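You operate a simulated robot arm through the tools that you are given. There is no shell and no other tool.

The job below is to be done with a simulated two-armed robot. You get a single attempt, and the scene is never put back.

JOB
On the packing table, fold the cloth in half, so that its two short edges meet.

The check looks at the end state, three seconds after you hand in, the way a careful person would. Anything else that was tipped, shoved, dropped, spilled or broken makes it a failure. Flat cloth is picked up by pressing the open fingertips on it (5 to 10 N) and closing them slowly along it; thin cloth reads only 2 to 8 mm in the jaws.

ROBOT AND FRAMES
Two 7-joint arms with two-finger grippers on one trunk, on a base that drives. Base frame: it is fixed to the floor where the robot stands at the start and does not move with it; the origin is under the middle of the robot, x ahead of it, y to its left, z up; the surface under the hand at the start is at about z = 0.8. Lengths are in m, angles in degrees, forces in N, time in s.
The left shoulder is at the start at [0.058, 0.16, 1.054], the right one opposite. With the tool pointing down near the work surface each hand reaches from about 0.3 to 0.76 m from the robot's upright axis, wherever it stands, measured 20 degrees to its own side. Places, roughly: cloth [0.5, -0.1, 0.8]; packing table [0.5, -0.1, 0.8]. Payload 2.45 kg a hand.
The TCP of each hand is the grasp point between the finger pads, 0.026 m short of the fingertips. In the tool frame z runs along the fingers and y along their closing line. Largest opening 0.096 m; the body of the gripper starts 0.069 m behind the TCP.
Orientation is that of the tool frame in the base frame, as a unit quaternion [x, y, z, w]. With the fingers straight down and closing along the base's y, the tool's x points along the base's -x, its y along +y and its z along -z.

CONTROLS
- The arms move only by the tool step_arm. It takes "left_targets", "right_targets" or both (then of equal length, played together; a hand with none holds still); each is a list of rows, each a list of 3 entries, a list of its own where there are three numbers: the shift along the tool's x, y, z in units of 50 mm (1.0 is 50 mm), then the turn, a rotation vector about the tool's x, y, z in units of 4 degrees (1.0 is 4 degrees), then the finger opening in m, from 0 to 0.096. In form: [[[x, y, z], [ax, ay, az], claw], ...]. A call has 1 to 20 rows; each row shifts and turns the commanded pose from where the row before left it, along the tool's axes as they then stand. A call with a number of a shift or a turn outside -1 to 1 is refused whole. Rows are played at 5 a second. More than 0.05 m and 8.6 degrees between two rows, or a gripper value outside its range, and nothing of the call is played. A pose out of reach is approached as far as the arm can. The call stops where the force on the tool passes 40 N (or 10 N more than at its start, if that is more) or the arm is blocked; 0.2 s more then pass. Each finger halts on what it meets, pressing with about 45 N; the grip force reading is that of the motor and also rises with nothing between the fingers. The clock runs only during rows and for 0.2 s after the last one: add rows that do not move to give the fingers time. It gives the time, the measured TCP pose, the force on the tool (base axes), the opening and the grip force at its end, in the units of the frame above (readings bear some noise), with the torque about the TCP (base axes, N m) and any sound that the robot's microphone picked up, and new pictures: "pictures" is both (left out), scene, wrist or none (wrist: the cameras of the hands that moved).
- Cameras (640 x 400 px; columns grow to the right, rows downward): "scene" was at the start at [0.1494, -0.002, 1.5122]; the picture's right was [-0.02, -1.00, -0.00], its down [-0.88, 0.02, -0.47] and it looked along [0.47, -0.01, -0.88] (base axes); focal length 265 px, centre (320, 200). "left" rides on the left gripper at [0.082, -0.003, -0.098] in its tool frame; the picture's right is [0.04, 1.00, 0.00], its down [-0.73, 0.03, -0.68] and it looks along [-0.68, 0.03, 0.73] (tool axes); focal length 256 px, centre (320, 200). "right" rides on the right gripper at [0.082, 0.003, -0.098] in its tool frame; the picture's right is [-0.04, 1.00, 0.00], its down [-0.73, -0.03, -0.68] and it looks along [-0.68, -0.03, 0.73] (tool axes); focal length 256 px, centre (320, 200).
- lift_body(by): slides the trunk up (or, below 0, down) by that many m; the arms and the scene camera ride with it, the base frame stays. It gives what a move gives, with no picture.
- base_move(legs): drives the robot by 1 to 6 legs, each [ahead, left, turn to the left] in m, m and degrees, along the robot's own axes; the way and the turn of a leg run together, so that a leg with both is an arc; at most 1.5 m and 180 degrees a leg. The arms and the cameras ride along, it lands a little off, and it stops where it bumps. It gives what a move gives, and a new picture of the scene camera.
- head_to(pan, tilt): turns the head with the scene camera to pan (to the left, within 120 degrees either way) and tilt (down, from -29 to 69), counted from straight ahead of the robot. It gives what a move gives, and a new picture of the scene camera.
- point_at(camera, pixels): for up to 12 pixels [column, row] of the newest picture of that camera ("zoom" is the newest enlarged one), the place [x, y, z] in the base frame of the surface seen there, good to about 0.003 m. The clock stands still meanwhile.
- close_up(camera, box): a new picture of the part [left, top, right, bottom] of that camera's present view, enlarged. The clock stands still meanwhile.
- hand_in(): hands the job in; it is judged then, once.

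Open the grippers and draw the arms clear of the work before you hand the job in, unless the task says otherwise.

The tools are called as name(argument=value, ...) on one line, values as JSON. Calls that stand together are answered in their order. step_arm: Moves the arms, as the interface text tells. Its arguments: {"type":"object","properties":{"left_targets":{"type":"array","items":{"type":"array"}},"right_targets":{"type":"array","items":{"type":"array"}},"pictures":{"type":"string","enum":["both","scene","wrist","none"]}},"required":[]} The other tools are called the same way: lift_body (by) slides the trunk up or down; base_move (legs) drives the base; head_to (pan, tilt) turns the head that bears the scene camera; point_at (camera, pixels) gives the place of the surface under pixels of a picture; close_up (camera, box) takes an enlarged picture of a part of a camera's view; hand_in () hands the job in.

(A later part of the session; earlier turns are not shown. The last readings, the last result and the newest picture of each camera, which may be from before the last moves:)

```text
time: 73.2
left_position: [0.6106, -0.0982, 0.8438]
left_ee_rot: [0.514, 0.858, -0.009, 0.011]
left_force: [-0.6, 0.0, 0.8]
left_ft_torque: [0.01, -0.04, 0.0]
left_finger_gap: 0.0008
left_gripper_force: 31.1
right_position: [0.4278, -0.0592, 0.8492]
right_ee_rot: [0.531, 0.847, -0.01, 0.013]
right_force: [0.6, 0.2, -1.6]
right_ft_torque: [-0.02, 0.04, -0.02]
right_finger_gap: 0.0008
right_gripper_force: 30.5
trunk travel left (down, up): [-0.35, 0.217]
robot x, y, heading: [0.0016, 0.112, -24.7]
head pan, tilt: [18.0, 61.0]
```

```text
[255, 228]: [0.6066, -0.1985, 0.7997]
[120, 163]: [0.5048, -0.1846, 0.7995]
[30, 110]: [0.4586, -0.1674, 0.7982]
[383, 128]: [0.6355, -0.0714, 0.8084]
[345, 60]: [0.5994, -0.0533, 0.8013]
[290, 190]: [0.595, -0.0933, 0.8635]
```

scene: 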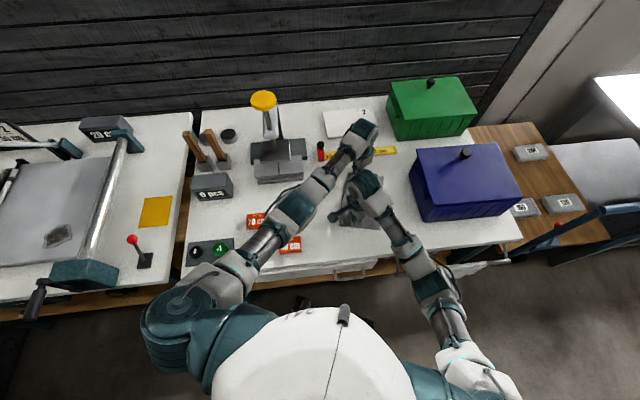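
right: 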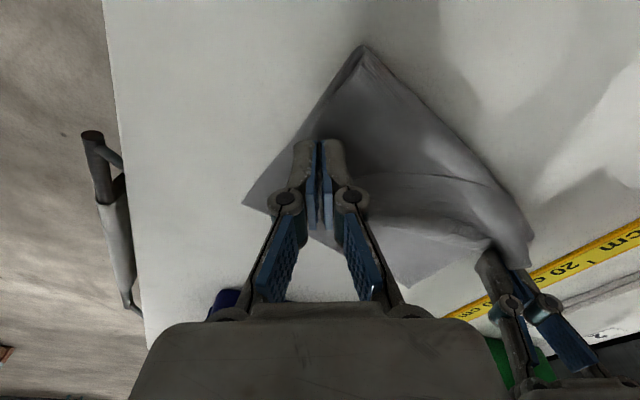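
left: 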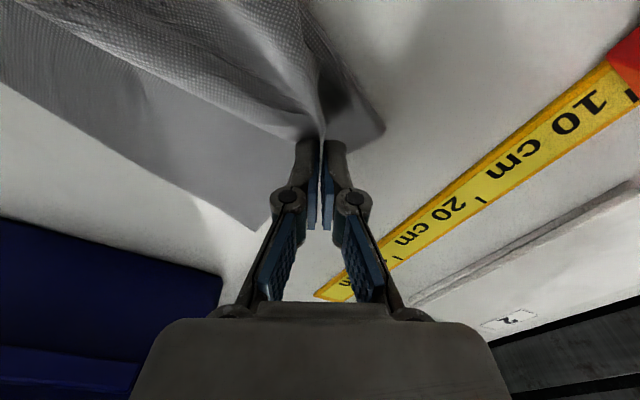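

Right edge hasn't moved and the crease is nearly at mid. I continue the second half to the right-edge targets (right hand 0.411,−0.133; left hand 0.596,−0.182).

step_arm(left_targets=[[[-0.224, -0.174, 0.007], [0, 0, 0], 0.0], [[-0.224, -0.174, 0.007], [0, 0, 0], 0.0], [[-0.224, -0.174, 0.007], [0, 0, 0], 0.0], [[-0.224, -0.174, 0.007], [0, 0, 0], 0.0], [[-0.224, -0.174, 0.007], [0, 0, 0], 0.0], [[-0.224, -0.174, 0.007], [0, 0, 0], 0.0], [[0, 0, 0], [0, 0, 0], 0.0], [[0, 0, 0], [0, 0, 0], 0.0]], right_targets=[[[-0.197, -0.159, 0.02], [0, 0, 0], 0.0], [[-0.197, -0.159, 0.02], [0, 0, 0], 0.0], [[-0.197, -0.159, 0.02], [0, 0, 0], 0.0], [[-0.197, -0.159, 0.02], [0, 0, 0], 0.0], [[-0.197, -0.159, 0.02], [0, 0, 0], 0.0], [[-0.197, -0.159, 0.02], [0, 0, 0], 0.0], [[0, 0, 0], [0, 0, 0], 0.0], [[0, 0, 0], [0, 0, 0], 0.0]], pictures="both")

close_up(camera="right", box=[200, 20, 580, 280])

close_up(camera="left", box=[60, 20, 440, 280])

```text
time: 75.0
left_position: [0.579, -0.1647, 0.8498]
left_ee_rot: [0.514, 0.857, -0.008, 0.011]
left_force: [0.2, -0.5, 0.6]
left_ft_torque: [-0.1, 0.1, -0.05]
left_finger_gap: 0.0039
left_gripper_force: 29.8
left hand out of reach, approached as far as the arm can: row 3, 4, 5, 6
right_position: [0.4116, -0.1334, 0.844]
right_ee_rot: [0.532, 0.847, -0.011, 0.013]
right_force: [-0.1, -0.6, -0.3]
right_ft_torque: [-0.02, 0.03, 0.02]
right_finger_gap: 0.0008
right_gripper_force: 30.6
trunk travel left (down, up): [-0.35, 0.217]
robot x, y, heading: [-0.0001, 0.1131, -24.9]
head pan, tilt: [18.0, 61.0]
```

scene: 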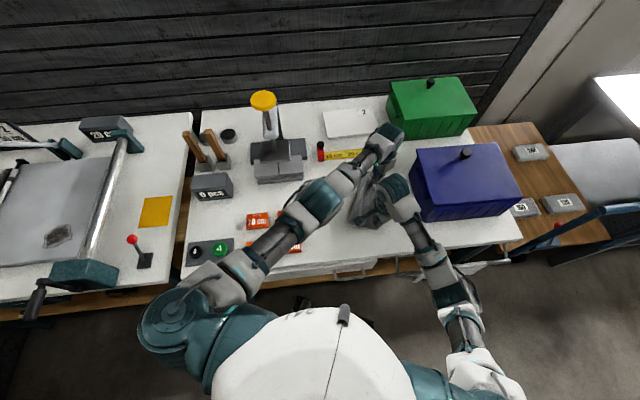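
right: 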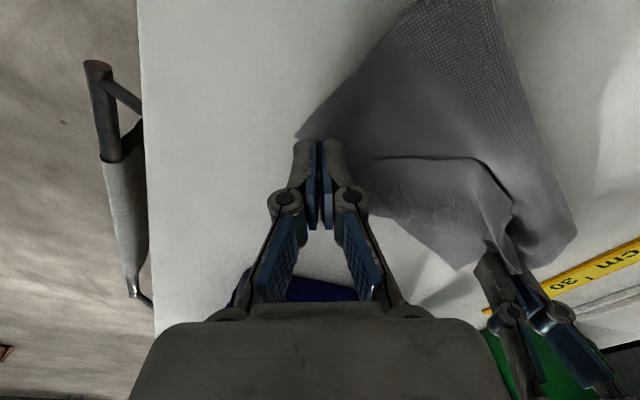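
left: 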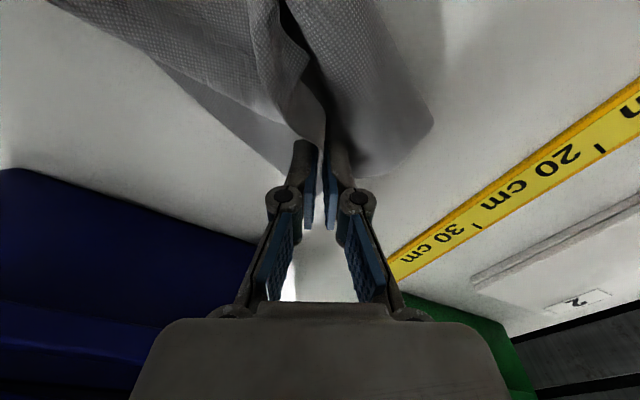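

```text
1.54 times, centred on (390, 150) of right
```

zoom: 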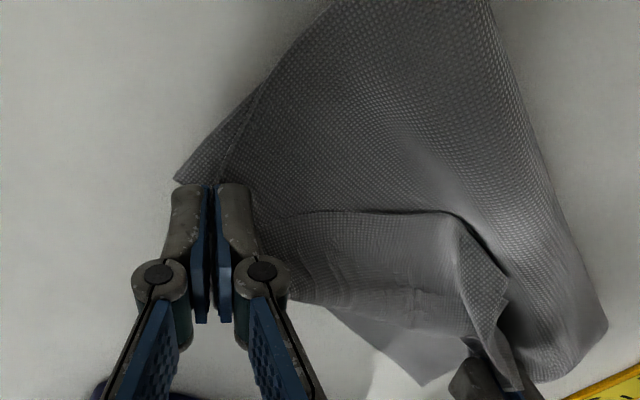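

```text
1.54 times, centred on (250, 150) of left
```

zoom: 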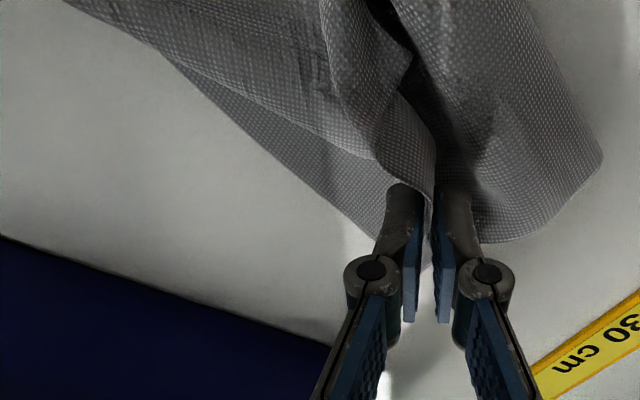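

The left hand ran out of reach at (0.579,−0.165). I pull both hands back ~5 cm, then shift the base by (0.015,−0.05) so that both reach the right-edge targets.

step_arm(left_targets=[[[0.333, 0.071, -0.053], [0, 0, 0], 0.0], [[0.333, 0.071, -0.053], [0, 0, 0], 0.0], [[0.333, 0.071, -0.053], [0, 0, 0], 0.0], [[0, 0, 0], [0, 0, 0], 0.0]], right_targets=[[[0.344, 0.056, -0.04], [0, 0, 0], 0.0], [[0.344, 0.056, -0.04], [0, 0, 0], 0.0], [[0.344, 0.056, -0.04], [0, 0, 0], 0.0], [[0, 0, 0], [0, 0, 0], 0.0]], pictures="none")

```text
time: 76.0
left_position: [0.5625, -0.1115, 0.8571]
left_ee_rot: [0.514, 0.858, -0.009, 0.012]
left_force: [-0.1, -0.4, -3.2]
left_ft_torque: [0.04, 0.0, -0.03]
left_finger_gap: 0.0042
left_gripper_force: 28.9
right_position: [0.3967, -0.0796, 0.8495]
right_ee_rot: [0.531, 0.847, -0.01, 0.014]
right_force: [-1.8, -0.2, 0.9]
right_ft_torque: [-0.05, 0.06, -0.02]
right_finger_gap: 0.0008
right_gripper_force: 29.6
trunk travel left (down, up): [-0.35, 0.217]
robot x, y, heading: [-0.0015, 0.1105, -24.8]
head pan, tilt: [18.0, 61.0]
```

Left command had re-synced to its actual pose. Now the base shift.

base_move(legs=[[0.0348, -0.039, 0]])

step_arm(left_targets=[[[0, 0, 0], [0, 0, 0], 0.0], [[0, 0, 0], [0, 0, 0], 0.0], [[0, 0, 0], [0, 0, 0], 0.0], [[0, 0, 0], [0, 0, 0], 0.0], [[0, 0, 0], [0, 0, 0], 0.0], [[0, 0, 0], [0, 0, 0], 0.0], [[0, 0, 0], [0, 0, 0], 0.0], [[0, 0, 0], [0, 0, 0], 0.0]], right_targets=[[[0, 0, 0], [0, 0, 0], 0.0], [[0, 0, 0], [0, 0, 0], 0.0], [[0, 0, 0], [0, 0, 0], 0.0], [[0, 0, 0], [0, 0, 0], 0.0], [[0, 0, 0], [0, 0, 0], 0.0], [[0, 0, 0], [0, 0, 0], 0.0], [[0, 0, 0], [0, 0, 0], 0.0], [[0, 0, 0], [0, 0, 0], 0.0]], pictures="both")

```text
time: 77.0
left_position: [0.5857, -0.1463, 0.8576]
left_ee_rot: [0.512, 0.859, -0.015, 0.013]
left_force: [1.3, -0.1, -3.6]
left_ft_torque: [0.02, 0.09, 0.0]
left_finger_gap: 0.004
left_gripper_force: 27.3
right_position: [0.4181, -0.1155, 0.8511]
right_ee_rot: [0.531, 0.847, -0.016, 0.015]
right_force: [0.0, 0.9, 1.0]
right_ft_torque: [-0.07, 0.01, 0.02]
right_finger_gap: 0.0018
right_gripper_force: 32.1
trunk travel left (down, up): [-0.35, 0.217]
robot x, y, heading: [0.0148, 0.0659, -24.8]
head pan, tilt: [18.0, 61.0]
```

scene: 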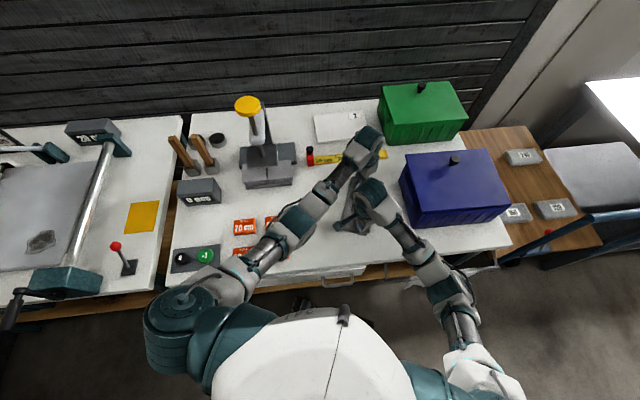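

```text
time: 78.8
left_position: [0.5874, -0.1365, 0.8579]
left_ee_rot: [0.512, 0.859, -0.018, 0.013]
left_force: [0.9, 0.0, 0.6]
left_ft_torque: [-0.02, 0.06, 0.03]
left_finger_gap: 0.0034
left_gripper_force: 30.6
right_position: [0.4189, -0.1041, 0.8518]
right_ee_rot: [0.529, 0.848, -0.019, 0.018]
right_force: [0.6, -0.9, 1.1]
right_ft_torque: [-0.05, -0.02, -0.01]
right_finger_gap: 0.0007
right_gripper_force: 30.4
trunk travel left (down, up): [-0.35, 0.217]
robot x, y, heading: [0.021, 0.0712, -24.7]
head pan, tilt: [18.0, 61.0]
```

scene: 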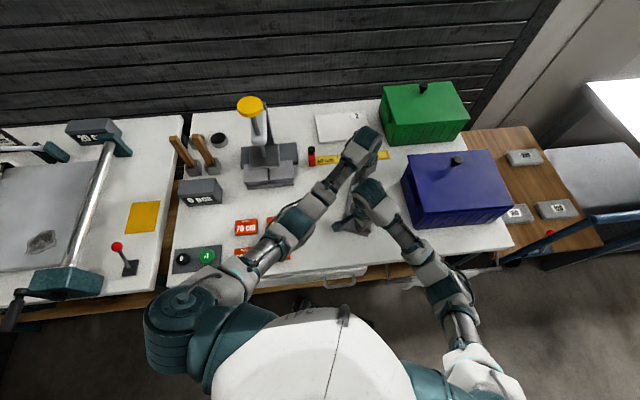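
right: 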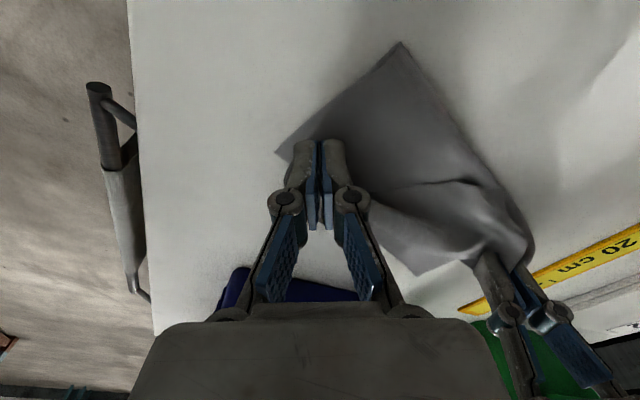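
left: 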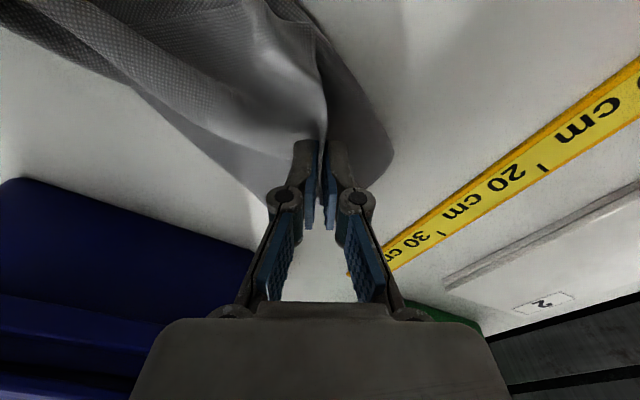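

I re-measure the right edge and the crease from both hands.

point_at(camera="right", pixels=[[277, 154], [402, 45], [470, 130], [415, 272], [500, 190]])

point_at(camera="left", pixels=[[200, 155], [255, 195], [265, 215], [150, 108], [390, 150], [360, 80], [258, 240]])

close_up(camera="right", box=[230, 20, 560, 290])

close_up(camera="left", box=[80, 20, 420, 280])

```text
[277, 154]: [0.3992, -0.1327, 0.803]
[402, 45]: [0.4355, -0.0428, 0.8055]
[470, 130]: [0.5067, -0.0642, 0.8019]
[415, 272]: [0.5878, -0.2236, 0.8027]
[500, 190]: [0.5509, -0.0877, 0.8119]
```

```text
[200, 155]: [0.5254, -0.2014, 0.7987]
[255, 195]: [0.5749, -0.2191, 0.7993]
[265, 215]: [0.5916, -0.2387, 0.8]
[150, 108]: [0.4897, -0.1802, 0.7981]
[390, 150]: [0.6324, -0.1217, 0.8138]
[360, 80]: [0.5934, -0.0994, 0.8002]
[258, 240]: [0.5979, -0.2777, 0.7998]
```

```text
1.48 times, centred on (395, 155) of right
```

zoom: 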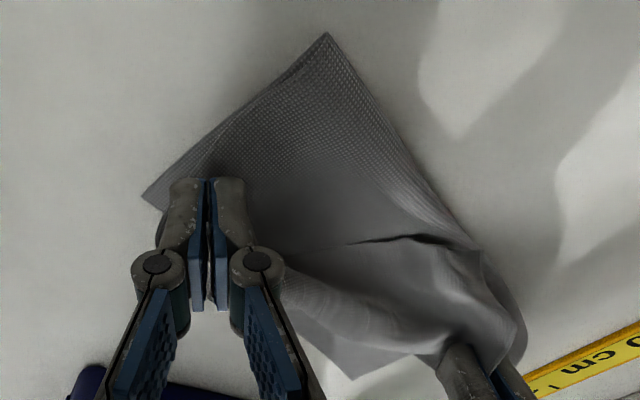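

```text
1.54 times, centred on (250, 150) of left
```

zoom: 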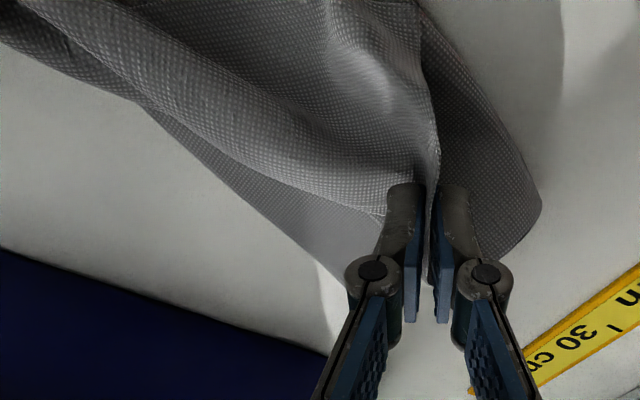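

The crease is too far right (bottom layer ≈0.105 instead of ≈0.14), so I'll unroll once more and start the traverse from further left and lower. First the base goes 8 cm left with hands still holding.

base_move(legs=[[-0.034, 0.0725, 0]])

step_arm(left_targets=[[[0, 0, 0], [0, 0, 0], 0.0], [[0, 0, 0], [0, 0, 0], 0.0], [[0, 0, 0], [0, 0, 0], 0.0], [[0, 0, 0], [0, 0, 0], 0.0], [[0, 0, 0], [0, 0, 0], 0.0], [[0, 0, 0], [0, 0, 0], 0.0]], right_targets=[[[0, 0, 0], [0, 0, 0], 0.0], [[0, 0, 0], [0, 0, 0], 0.0], [[0, 0, 0], [0, 0, 0], 0.0], [[0, 0, 0], [0, 0, 0], 0.0], [[0, 0, 0], [0, 0, 0], 0.0], [[0, 0, 0], [0, 0, 0], 0.0]], pictures="both")

```text
time: 79.8
left_position: [0.5691, -0.0906, 0.8622]
left_ee_rot: [0.515, 0.857, -0.003, 0.013]
left_force: [1.5, -1.9, -3.5]
left_ft_torque: [0.23, -0.21, 0.02]
left_finger_gap: 0.0001
left_gripper_force: 29.3
right_position: [0.403, -0.0606, 0.8523]
right_ee_rot: [0.531, 0.847, -0.004, 0.016]
right_force: [1.2, -1.4, -0.1]
right_ft_torque: [0.01, -0.04, 0.0]
right_finger_gap: 0.0013
right_gripper_force: 31.5
trunk travel left (down, up): [-0.35, 0.217]
robot x, y, heading: [0.0125, 0.1385, -24.7]
head pan, tilt: [18.0, 61.0]
```

scene: 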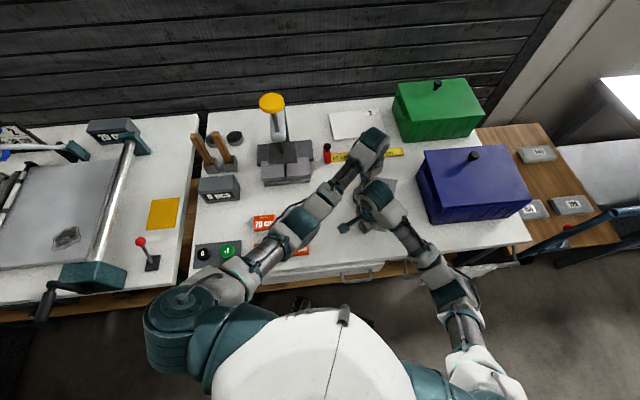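

```text
time: 81.5
left_position: [0.573, -0.0705, 0.8647]
left_ee_rot: [0.512, 0.859, -0.01, 0.018]
left_force: [-1.1, -0.6, 0.1]
left_ft_torque: [0.09, 0.0, -0.01]
left_finger_gap: 0.0014
left_gripper_force: 34.6
right_position: [0.4064, -0.037, 0.8566]
right_ee_rot: [0.528, 0.849, -0.01, 0.02]
right_force: [-0.6, 0.5, 0.0]
right_ft_torque: [0.0, 0.05, 0.0]
right_finger_gap: 0.0017
right_gripper_force: 29.9
trunk travel left (down, up): [-0.35, 0.217]
robot x, y, heading: [0.0129, 0.1478, -24.4]
head pan, tilt: [18.0, 61.0]
stopped in row 6 (left hand): the arm was blocked; the commanded pose is now the measured one
```

scene: 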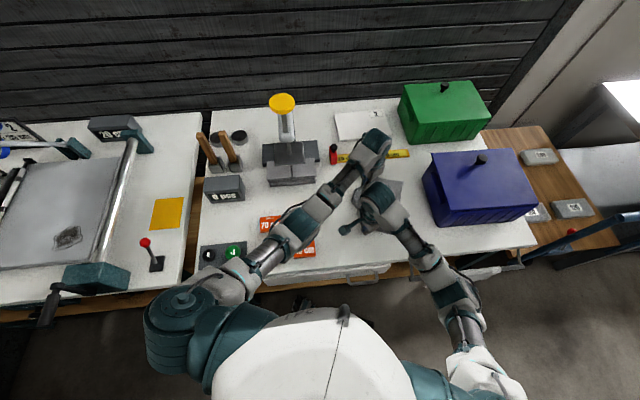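
right: 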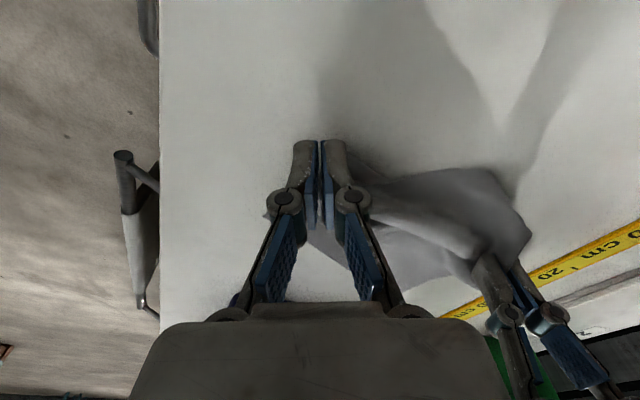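
left: 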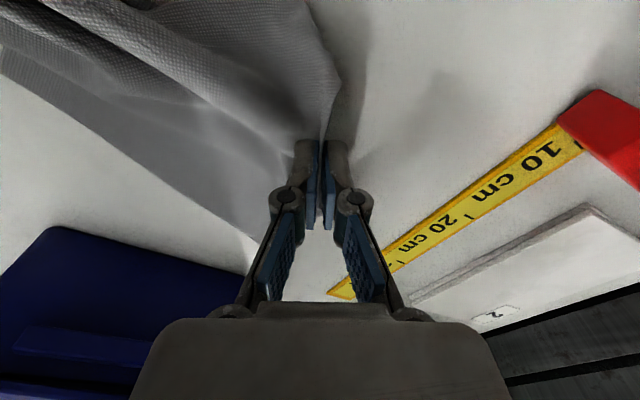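

The left arm reports being blocked; I check whether its elbow or forearm touches the rolls or button box.

close_up(camera="scene", box=[130, 130, 450, 330])

point_at(camera="zoom", pixels=[[225, 285], [280, 235], [340, 190], [180, 305], [400, 130], [265, 185], [360, 240], [200, 240], [110, 300], [490, 180]])

```text
2.00 times, centred on (290, 230) of scene
```

zoom: 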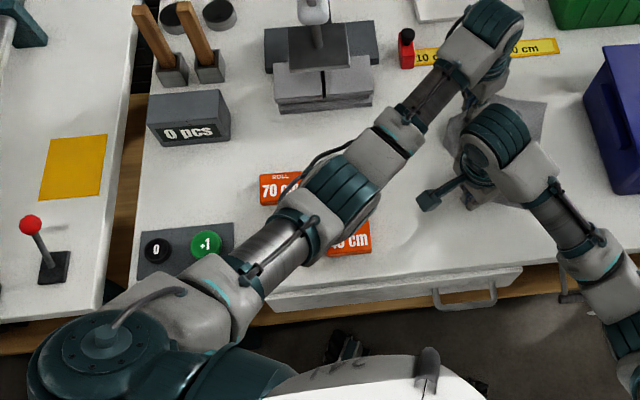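

```text
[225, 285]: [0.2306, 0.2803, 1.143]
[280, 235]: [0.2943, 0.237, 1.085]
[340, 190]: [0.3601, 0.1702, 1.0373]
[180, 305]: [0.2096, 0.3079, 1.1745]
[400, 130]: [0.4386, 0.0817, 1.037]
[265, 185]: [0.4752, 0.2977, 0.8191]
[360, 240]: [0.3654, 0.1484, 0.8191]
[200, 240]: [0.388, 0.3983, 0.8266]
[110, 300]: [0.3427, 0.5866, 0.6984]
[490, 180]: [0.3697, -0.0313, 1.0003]
```

No contact with the rolls (elbow ≥0.93 m; counter still shows 0 pcs); the block was just the base rocking. I continue unrolling leftward with the arms.

step_arm(left_targets=[[[0.2, 0.235, 0], [0, 0, 0], 0.0], [[0.2, 0.235, 0], [0, 0, 0], 0.0], [[0.2, 0.235, 0], [0, 0, 0], 0.0], [[0.2, 0.235, 0], [0, 0, 0], 0.0], [[0.2, 0.235, 0.03], [0, 0, 0], 0.0], [[0.2, 0.235, 0.03], [0, 0, 0], 0.0], [[0.2, 0.235, 0.03], [0, 0, 0], 0.0], [[0.2, 0.235, 0.03], [0, 0, 0], 0.0], [[0, 0, 0], [0, 0, 0], 0.0], [[0, 0, 0], [0, 0, 0], 0.0]], right_targets=[[[0.192, 0.177, 0], [0, 0, 0], 0.0], [[0.192, 0.177, 0], [0, 0, 0], 0.0], [[0.192, 0.177, 0], [0, 0, 0], 0.0], [[0.192, 0.177, 0], [0, 0, 0], 0.0], [[0.192, 0.177, 0], [0, 0, 0], 0.0], [[0.192, 0.177, 0], [0, 0, 0], 0.0], [[0.192, 0.177, 0], [0, 0, 0], 0.0], [[0.192, 0.177, 0], [0, 0, 0], 0.0], [[0, 0, 0], [0, 0, 0], 0.0], [[0, 0, 0], [0, 0, 0], 0.0]], pictures="both")

```text
time: 83.7
left_position: [0.6149, 0.0394, 0.857]
left_ee_rot: [0.513, 0.858, -0.006, 0.017]
left_force: [0.6, -0.6, -0.3]
left_ft_torque: [0.0, 0.01, -0.03]
left_finger_gap: 0.005
left_gripper_force: 33.4
right_position: [0.4339, 0.0569, 0.8553]
right_ee_rot: [0.528, 0.849, -0.008, 0.019]
right_force: [0.3, 0.7, 0.6]
right_ft_torque: [0.07, -0.03, 0.04]
right_finger_gap: 0.0017
right_gripper_force: 33.2
trunk travel left (down, up): [-0.35, 0.217]
robot x, y, heading: [0.0146, 0.1475, -24.8]
head pan, tilt: [18.0, 61.0]
```

scene: 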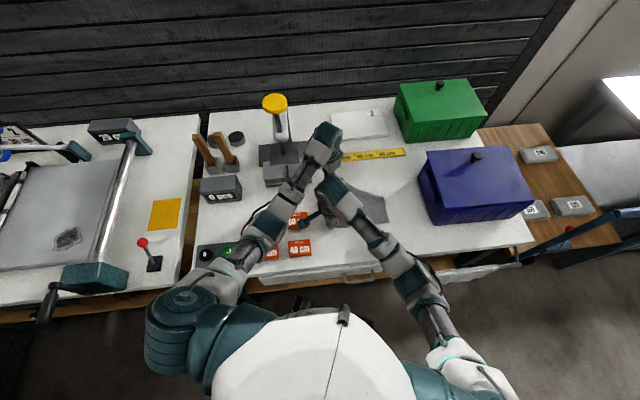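
right: 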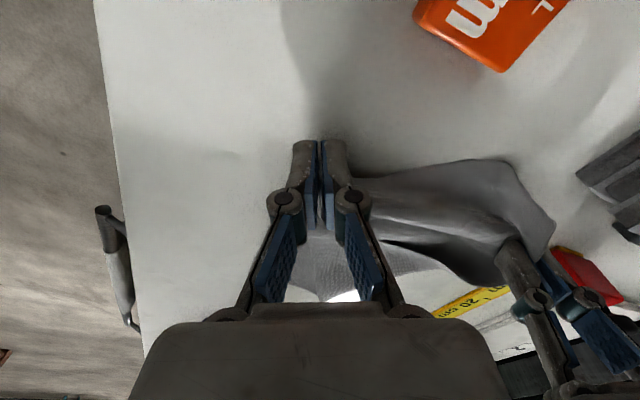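
left: 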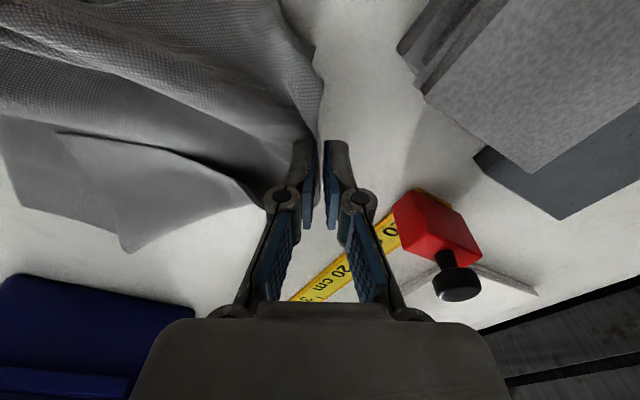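

The far part now looks wrinkled/folded over (left view around (60–250,130–250)). I take close views to understand.

close_up(camera="left", box=[0, 0, 400, 270])

close_up(camera="scene", box=[290, 130, 450, 260])

point_at(camera="left", pixels=[[125, 248], [22, 205], [60, 135], [140, 155], [230, 185], [260, 200], [120, 215], [5, 150], [250, 100], [100, 100]])

```text
1.48 times, centred on (200, 135) of left
```

zoom: 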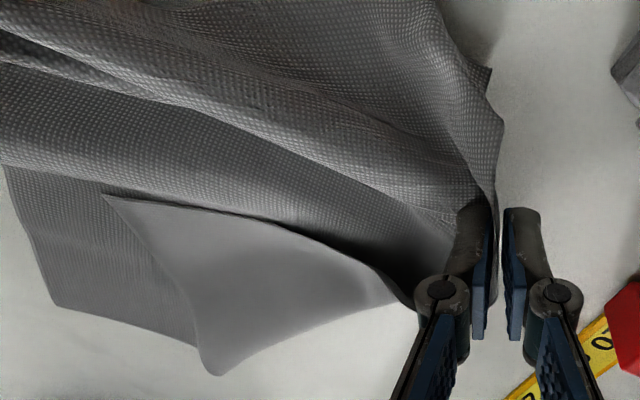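

```text
3.08 times, centred on (370, 195) of scene
```

zoom: 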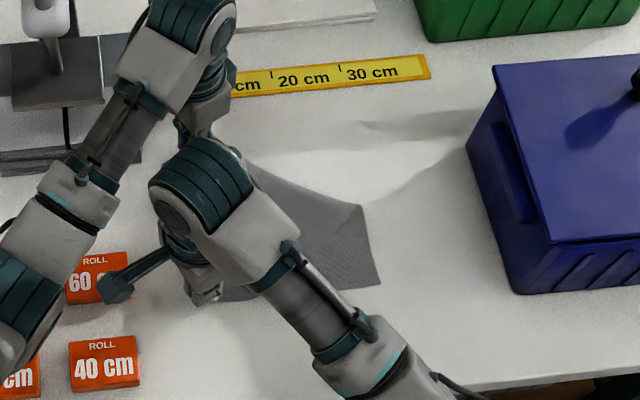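

```text
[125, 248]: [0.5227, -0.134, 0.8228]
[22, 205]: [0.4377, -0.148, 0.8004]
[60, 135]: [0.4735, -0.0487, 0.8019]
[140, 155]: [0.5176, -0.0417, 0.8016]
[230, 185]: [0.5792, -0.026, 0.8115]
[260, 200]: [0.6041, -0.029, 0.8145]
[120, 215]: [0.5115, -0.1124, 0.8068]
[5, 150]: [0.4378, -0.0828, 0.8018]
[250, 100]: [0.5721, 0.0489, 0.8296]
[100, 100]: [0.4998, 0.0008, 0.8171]
```

The far-right corner has flipped over. New idea: lift the whole cloth so it hangs freely (it unfolds by gravity), then lay it down – first half moving left, second half moving right, always with the hand straight above the lay-down line. I lift with the trunk first.

lift_body(by=0.2)

step_arm(left_targets=[[[-0.1, -0.05, -0.5], [0, 0, 0], 0.0], [[-0.1, -0.05, -0.5], [0, 0, 0], 0.0], [[-0.1, -0.05, -0.5], [0, 0, 0], 0.0], [[0, 0, 0], [0, 0, 0], 0.0], [[0, 0, 0], [0, 0, 0], 0.0]], right_targets=[[[-0.1, -0.05, -0.5], [0, 0, 0], 0.0], [[-0.1, -0.05, -0.5], [0, 0, 0], 0.0], [[-0.1, -0.05, -0.5], [0, 0, 0], 0.0], [[0, 0, 0], [0, 0, 0], 0.0], [[0, 0, 0], [0, 0, 0], 0.0]], pictures="both")

```text
time: 85.8
left_position: [0.6213, 0.0483, 1.054]
left_ee_rot: [0.513, 0.858, -0.01, 0.018]
left_force: [0.6, 0.5, 1.0]
left_ft_torque: [-0.07, -0.01, 0.01]
left_finger_gap: 0.0027
left_gripper_force: 29.4
right_position: [0.4379, 0.0654, 1.0515]
right_ee_rot: [0.528, 0.849, -0.011, 0.019]
right_force: [0.8, 1.2, 0.1]
right_ft_torque: [-0.07, 0.0, 0.01]
right_finger_gap: 0.0004
right_gripper_force: 29.6
trunk travel left (down, up): [-0.55, 0.017]
robot x, y, heading: [0.0205, 0.1512, -24.5]
head pan, tilt: [18.0, 61.0]
```

```text
time: 87.0
left_position: [0.6154, 0.0256, 1.1311]
left_ee_rot: [0.513, 0.858, -0.006, 0.018]
left_force: [0.3, 0.2, -1.5]
left_ft_torque: [-0.04, 0.0, 0.01]
left_finger_gap: 0.0027
left_gripper_force: 34.2
right_position: [0.4301, 0.042, 1.1286]
right_ee_rot: [0.529, 0.848, -0.008, 0.019]
right_force: [-0.1, -0.8, 0.9]
right_ft_torque: [0.02, -0.02, -0.03]
right_finger_gap: 0.0015
right_gripper_force: 33.1
trunk travel left (down, up): [-0.55, 0.017]
robot x, y, heading: [0.0188, 0.1521, -24.7]
head pan, tilt: [18.0, 61.0]
```

scene: 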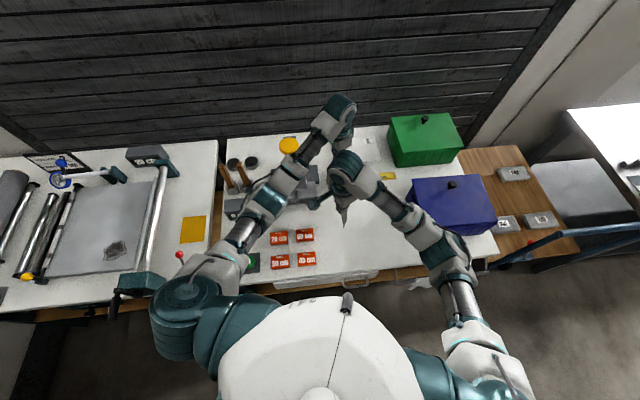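
right: 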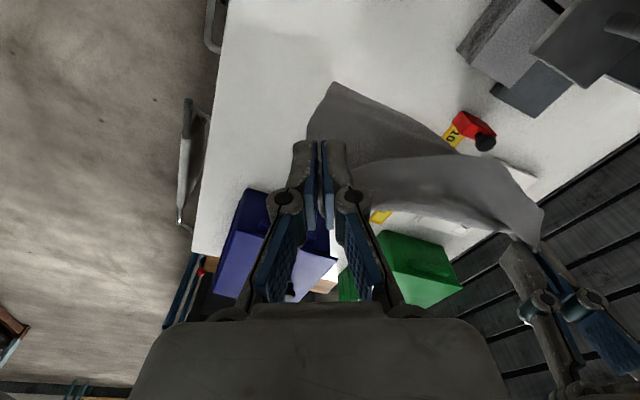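
left: 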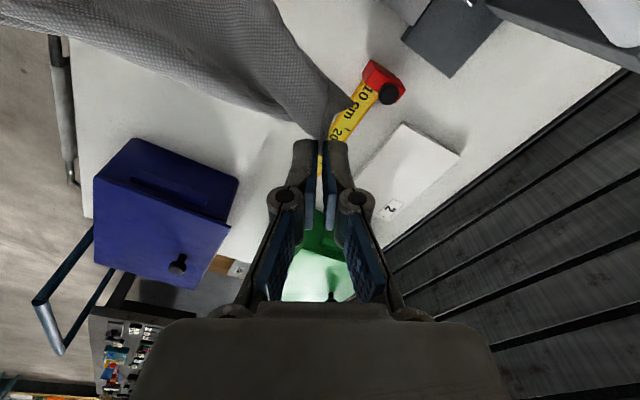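

The cloth is now hanging. I take close views to see whether the flap has unfolded and where the lower edge is.

close_up(camera="right", box=[270, 50, 590, 270])

point_at(camera="zoom", pixels=[[130, 70], [80, 165], [240, 130], [350, 195], [200, 200], [110, 140], [330, 230], [460, 230]])

close_up(camera="left", box=[60, 0, 400, 200])

close_up(camera="scene", box=[260, 90, 460, 270])

```text
1.82 times, centred on (430, 160) of right
```

zoom: 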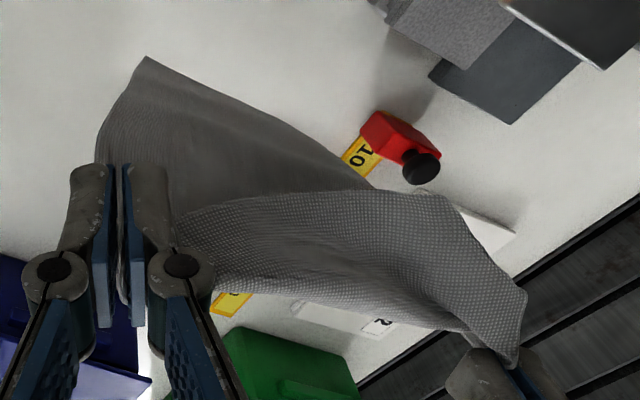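

```text
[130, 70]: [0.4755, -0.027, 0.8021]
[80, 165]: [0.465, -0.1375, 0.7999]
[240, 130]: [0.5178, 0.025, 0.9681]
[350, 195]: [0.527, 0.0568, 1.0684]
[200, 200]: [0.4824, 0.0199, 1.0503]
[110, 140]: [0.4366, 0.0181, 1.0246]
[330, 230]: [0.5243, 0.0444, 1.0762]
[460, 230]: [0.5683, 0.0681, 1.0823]
```

```text
1.88 times, centred on (230, 100) of left
```

zoom: 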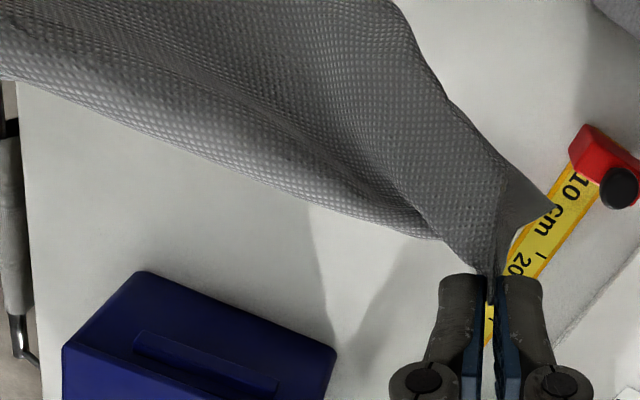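

```text
2.22 times, centred on (360, 180) of scene
```

zoom: 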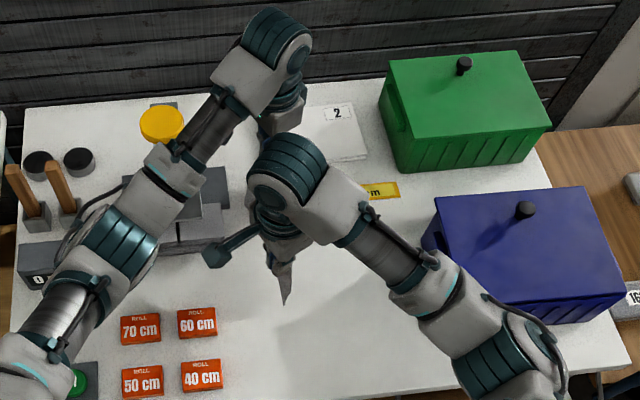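

I measure points on the hanging sheet through the right camera directly.

point_at(camera="right", pixels=[[337, 89], [364, 107], [419, 136], [449, 153], [317, 112], [353, 138], [400, 150], [310, 130]])

point_at(camera="scene", pixels=[[344, 215], [344, 224], [342, 208]])

```text
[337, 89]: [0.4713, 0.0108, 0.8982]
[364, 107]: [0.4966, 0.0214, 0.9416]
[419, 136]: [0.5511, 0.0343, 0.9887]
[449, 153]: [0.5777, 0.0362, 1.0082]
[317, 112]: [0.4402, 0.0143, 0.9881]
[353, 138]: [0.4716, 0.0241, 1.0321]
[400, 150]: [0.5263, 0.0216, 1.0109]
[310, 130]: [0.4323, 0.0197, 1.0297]
```

```text
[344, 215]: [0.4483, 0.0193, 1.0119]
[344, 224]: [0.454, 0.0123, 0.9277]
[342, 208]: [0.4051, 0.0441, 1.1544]
```

The lower outline runs diagonally (0.471, z 0.898)→(0.578, z 1.008), so part is still folded. I give it a few gentle up-and-down shakes and time to drop.

step_arm(left_targets=[[[0, 0, -0.6], [0, 0, 0], 0.0], [[0, 0, 0.6], [0, 0, 0], 0.0], [[0, 0, -0.6], [0, 0, 0], 0.0], [[0, 0, 0.6], [0, 0, 0], 0.0], [[0, 0, -0.6], [0, 0, 0], 0.0], [[0, 0, 0], [0, 0, 0], 0.0], [[0, 0, 0], [0, 0, 0], 0.0], [[0, 0, 0], [0, 0, 0], 0.0], [[0, 0, 0], [0, 0, 0], 0.0], [[0, 0, 0], [0, 0, 0], 0.0], [[0, 0, 0], [0, 0, 0], 0.0], [[0, 0, 0], [0, 0, 0], 0.0]], right_targets=[[[0, 0, -0.6], [0, 0, 0], 0.0], [[0, 0, 0.6], [0, 0, 0], 0.0], [[0, 0, -0.6], [0, 0, 0], 0.0], [[0, 0, 0.6], [0, 0, 0], 0.0], [[0, 0, -0.6], [0, 0, 0], 0.0], [[0, 0, 0], [0, 0, 0], 0.0], [[0, 0, 0], [0, 0, 0], 0.0], [[0, 0, 0], [0, 0, 0], 0.0], [[0, 0, 0], [0, 0, 0], 0.0], [[0, 0, 0], [0, 0, 0], 0.0], [[0, 0, 0], [0, 0, 0], 0.0], [[0, 0, 0], [0, 0, 0], 0.0]], pictures="wrist")

close_up(camera="right", box=[250, 40, 590, 270])

close_up(camera="left", box=[0, 0, 400, 230])

```text
time: 89.6
left_position: [0.6188, 0.0327, 1.1582]
left_ee_rot: [0.512, 0.859, -0.008, 0.018]
left_force: [0.1, 0.9, 0.3]
left_ft_torque: [0.01, -0.01, 0.02]
left_finger_gap: 0.0011
left_gripper_force: 32.4
right_position: [0.4318, 0.0473, 1.158]
right_ee_rot: [0.529, 0.849, -0.009, 0.02]
right_force: [0.7, 0.4, 0.4]
right_ft_torque: [0.0, -0.03, 0.03]
right_finger_gap: 0.0016
right_gripper_force: 32.4
trunk travel left (down, up): [-0.55, 0.017]
robot x, y, heading: [0.0182, 0.1489, -24.6]
head pan, tilt: [18.0, 61.0]
```

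right: 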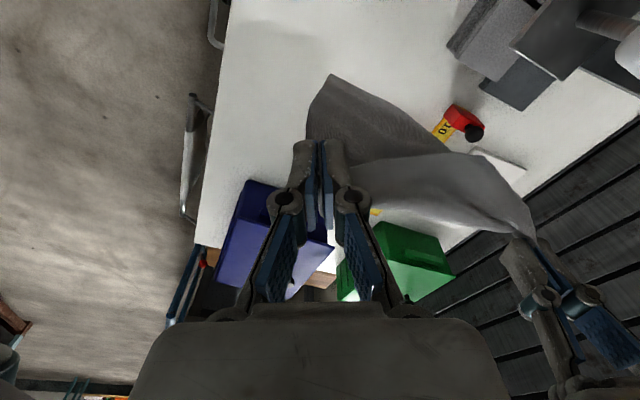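
left: 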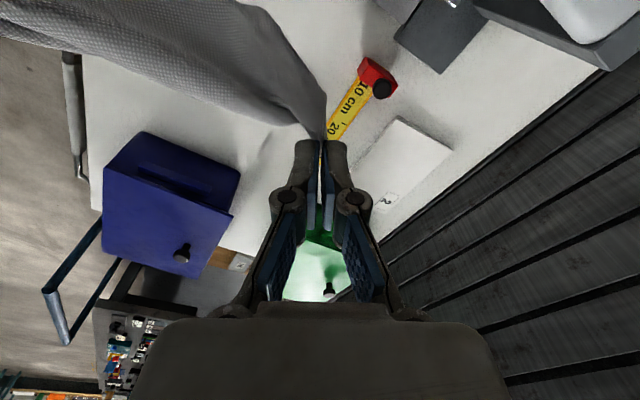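

```text
1.74 times, centred on (420, 155) of right
```

zoom: 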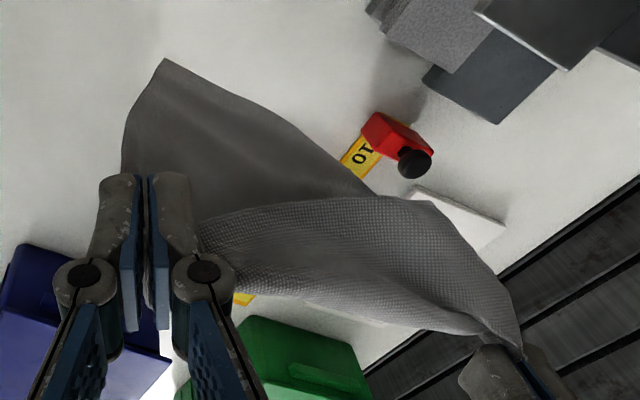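

```text
1.60 times, centred on (200, 115) of left
```

zoom: 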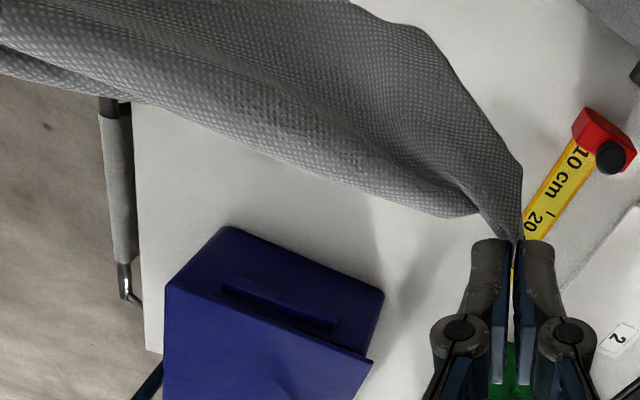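

I turn the hanging sheet toward the scene camera by moving the right hand 10 cm right, to see its far face.

step_arm(right_targets=[[[-0.36, -0.175, 0], [0, 0, 0], 0.0], [[-0.36, -0.175, 0], [0, 0, 0], 0.0], [[-0.36, -0.175, 0], [0, 0, 0], 0.0], [[-0.36, -0.175, 0], [0, 0, 0], 0.0], [[-0.36, -0.175, 0], [0, 0, 0], 0.0], [[0, 0, 0], [0, 0, 0], 0.0], [[0, 0, 0], [0, 0, 0], 0.0]], pictures="both")

close_up(camera="scene", box=[280, 120, 440, 240])

close_up(camera="left", box=[0, 0, 400, 250])

```text
time: 91.2
left_position: [0.6164, 0.0296, 1.1591]
left_ee_rot: [0.512, 0.859, -0.007, 0.017]
left_force: [-2.8, -1.0, -0.1]
left_ft_torque: [-0.04, 0.06, 0.04]
left_finger_gap: 0.0012
left_gripper_force: 30.5
right_position: [0.4311, -0.057, 1.161]
right_ee_rot: [0.528, 0.849, -0.009, 0.019]
right_force: [2.4, 0.5, -1.2]
right_ft_torque: [0.03, -0.03, 0.05]
right_finger_gap: 0.0017
right_gripper_force: 30.7
trunk travel left (down, up): [-0.55, 0.017]
robot x, y, heading: [0.0157, 0.1481, -24.6]
head pan, tilt: [18.0, 61.0]
```

scene: 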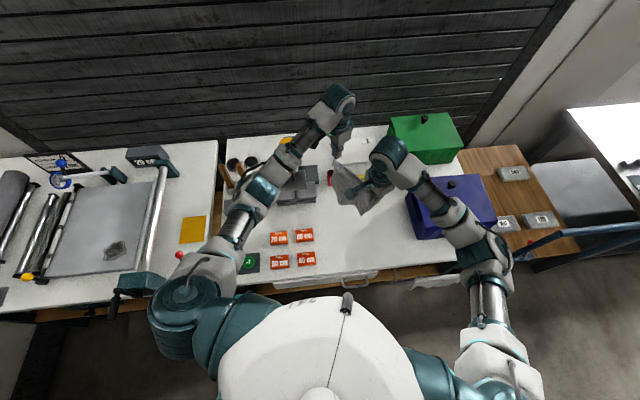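
right: 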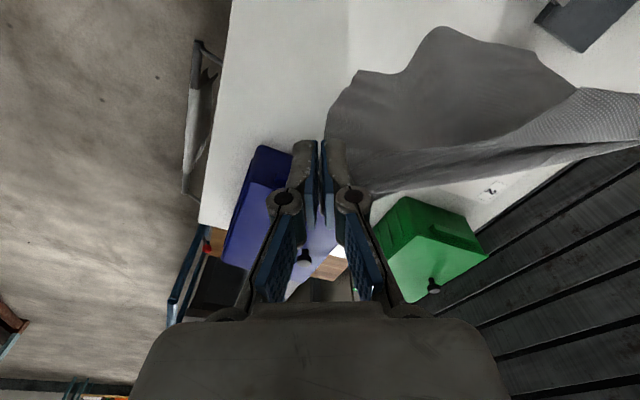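

```text
3.33 times, centred on (360, 180) of scene
```

zoom: 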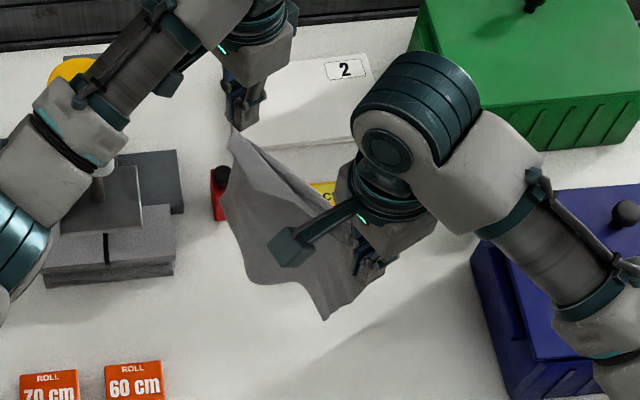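

```text
1.60 times, centred on (200, 125) of left
```

zoom: 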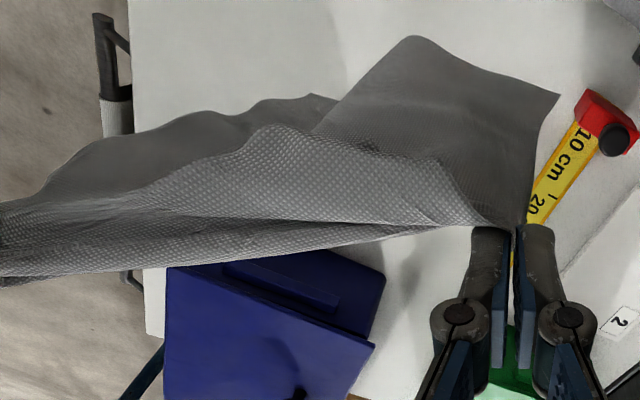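

Now the far lower corner shows free in the left view at (558,93) – the sheet seems unfolded. Forces of ~2.6 N show the edge is taut at 0.205 m. I bring the right hand back in line (spacing ~0.19).

step_arm(right_targets=[[[0.33, 0.16, 0], [0, 0, 0], 0.0], [[0.33, 0.16, 0], [0, 0, 0], 0.0], [[0.33, 0.15, 0], [0, 0, 0], 0.0], [[0.33, 0.15, 0], [0, 0, 0], 0.0], [[0.33, 0.1, 0], [0, 0, 0], 0.0], [[0, 0, 0], [0, 0, 0], 0.0], [[0, 0, 0], [0, 0, 0], 0.0], [[0, 0, 0], [0, 0, 0], 0.0], [[0, 0, 0], [0, 0, 0], 0.0]], pictures="both")

close_up(camera="right", box=[250, 0, 590, 230])

close_up(camera="left", box=[0, 0, 400, 250])

```text
time: 93.2
left_position: [0.6163, 0.029, 1.1588]
left_ee_rot: [0.513, 0.858, -0.008, 0.016]
left_force: [-1.2, -0.6, 2.5]
left_ft_torque: [0.03, 0.02, -0.03]
left_finger_gap: 0.0002
left_gripper_force: 27.9
right_position: [0.4296, 0.037, 1.1607]
right_ee_rot: [0.528, 0.849, -0.009, 0.019]
right_force: [-0.1, -0.7, 0.7]
right_ft_torque: [0.03, 0.0, -0.03]
right_finger_gap: 0.0007
right_gripper_force: 29.9
trunk travel left (down, up): [-0.55, 0.017]
robot x, y, heading: [0.0184, 0.1513, -24.4]
head pan, tilt: [18.0, 61.0]
```

scene: 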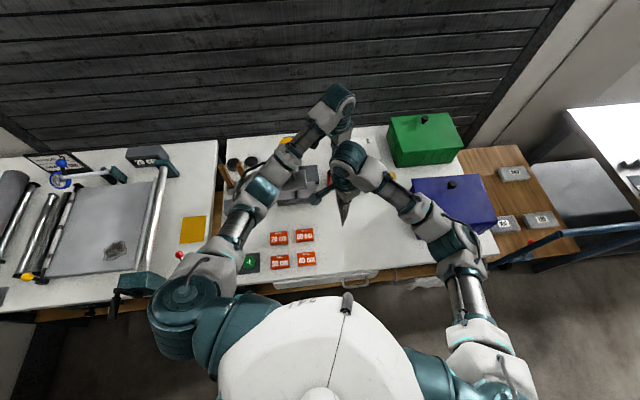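
right: 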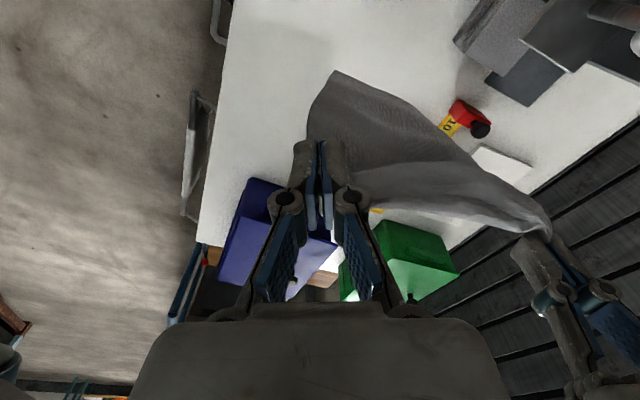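

```text
1.74 times, centred on (420, 115) of right
```

zoom: 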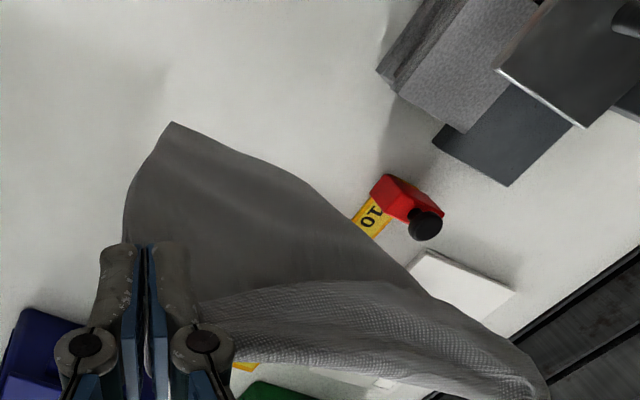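

```text
1.60 times, centred on (200, 125) of left
```

zoom: 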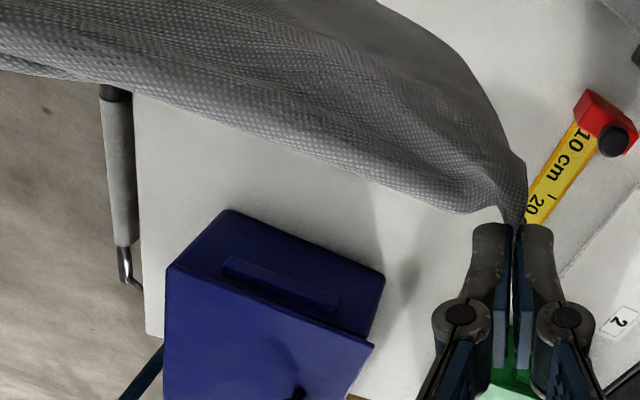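

I measure the hanging outline again.

point_at(camera="right", pixels=[[335, 74], [360, 84], [408, 107], [440, 130], [462, 150], [312, 105], [350, 110], [400, 140], [380, 190], [440, 200], [500, 195]])

point_at(camera="left", pixels=[[285, 30], [305, 60], [322, 95], [200, 60], [100, 40], [280, 125]])

point_at(camera="scene", pixels=[[342, 215], [343, 222], [347, 205]])

```text
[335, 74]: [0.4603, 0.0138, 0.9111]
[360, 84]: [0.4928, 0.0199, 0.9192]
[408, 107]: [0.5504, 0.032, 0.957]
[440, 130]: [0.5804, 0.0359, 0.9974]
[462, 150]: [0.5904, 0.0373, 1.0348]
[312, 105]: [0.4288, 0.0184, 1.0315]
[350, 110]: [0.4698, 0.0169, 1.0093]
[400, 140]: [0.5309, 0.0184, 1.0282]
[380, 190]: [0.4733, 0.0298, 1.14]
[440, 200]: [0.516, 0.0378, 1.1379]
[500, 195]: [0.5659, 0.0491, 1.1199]
```

```text
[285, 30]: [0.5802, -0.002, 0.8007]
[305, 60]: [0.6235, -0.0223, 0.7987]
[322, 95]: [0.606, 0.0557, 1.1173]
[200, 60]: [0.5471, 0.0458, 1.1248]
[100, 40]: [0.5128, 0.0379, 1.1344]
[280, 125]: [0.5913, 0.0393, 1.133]
```

```text
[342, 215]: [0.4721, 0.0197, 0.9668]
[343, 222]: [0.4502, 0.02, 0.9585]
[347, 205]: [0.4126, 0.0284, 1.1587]
```

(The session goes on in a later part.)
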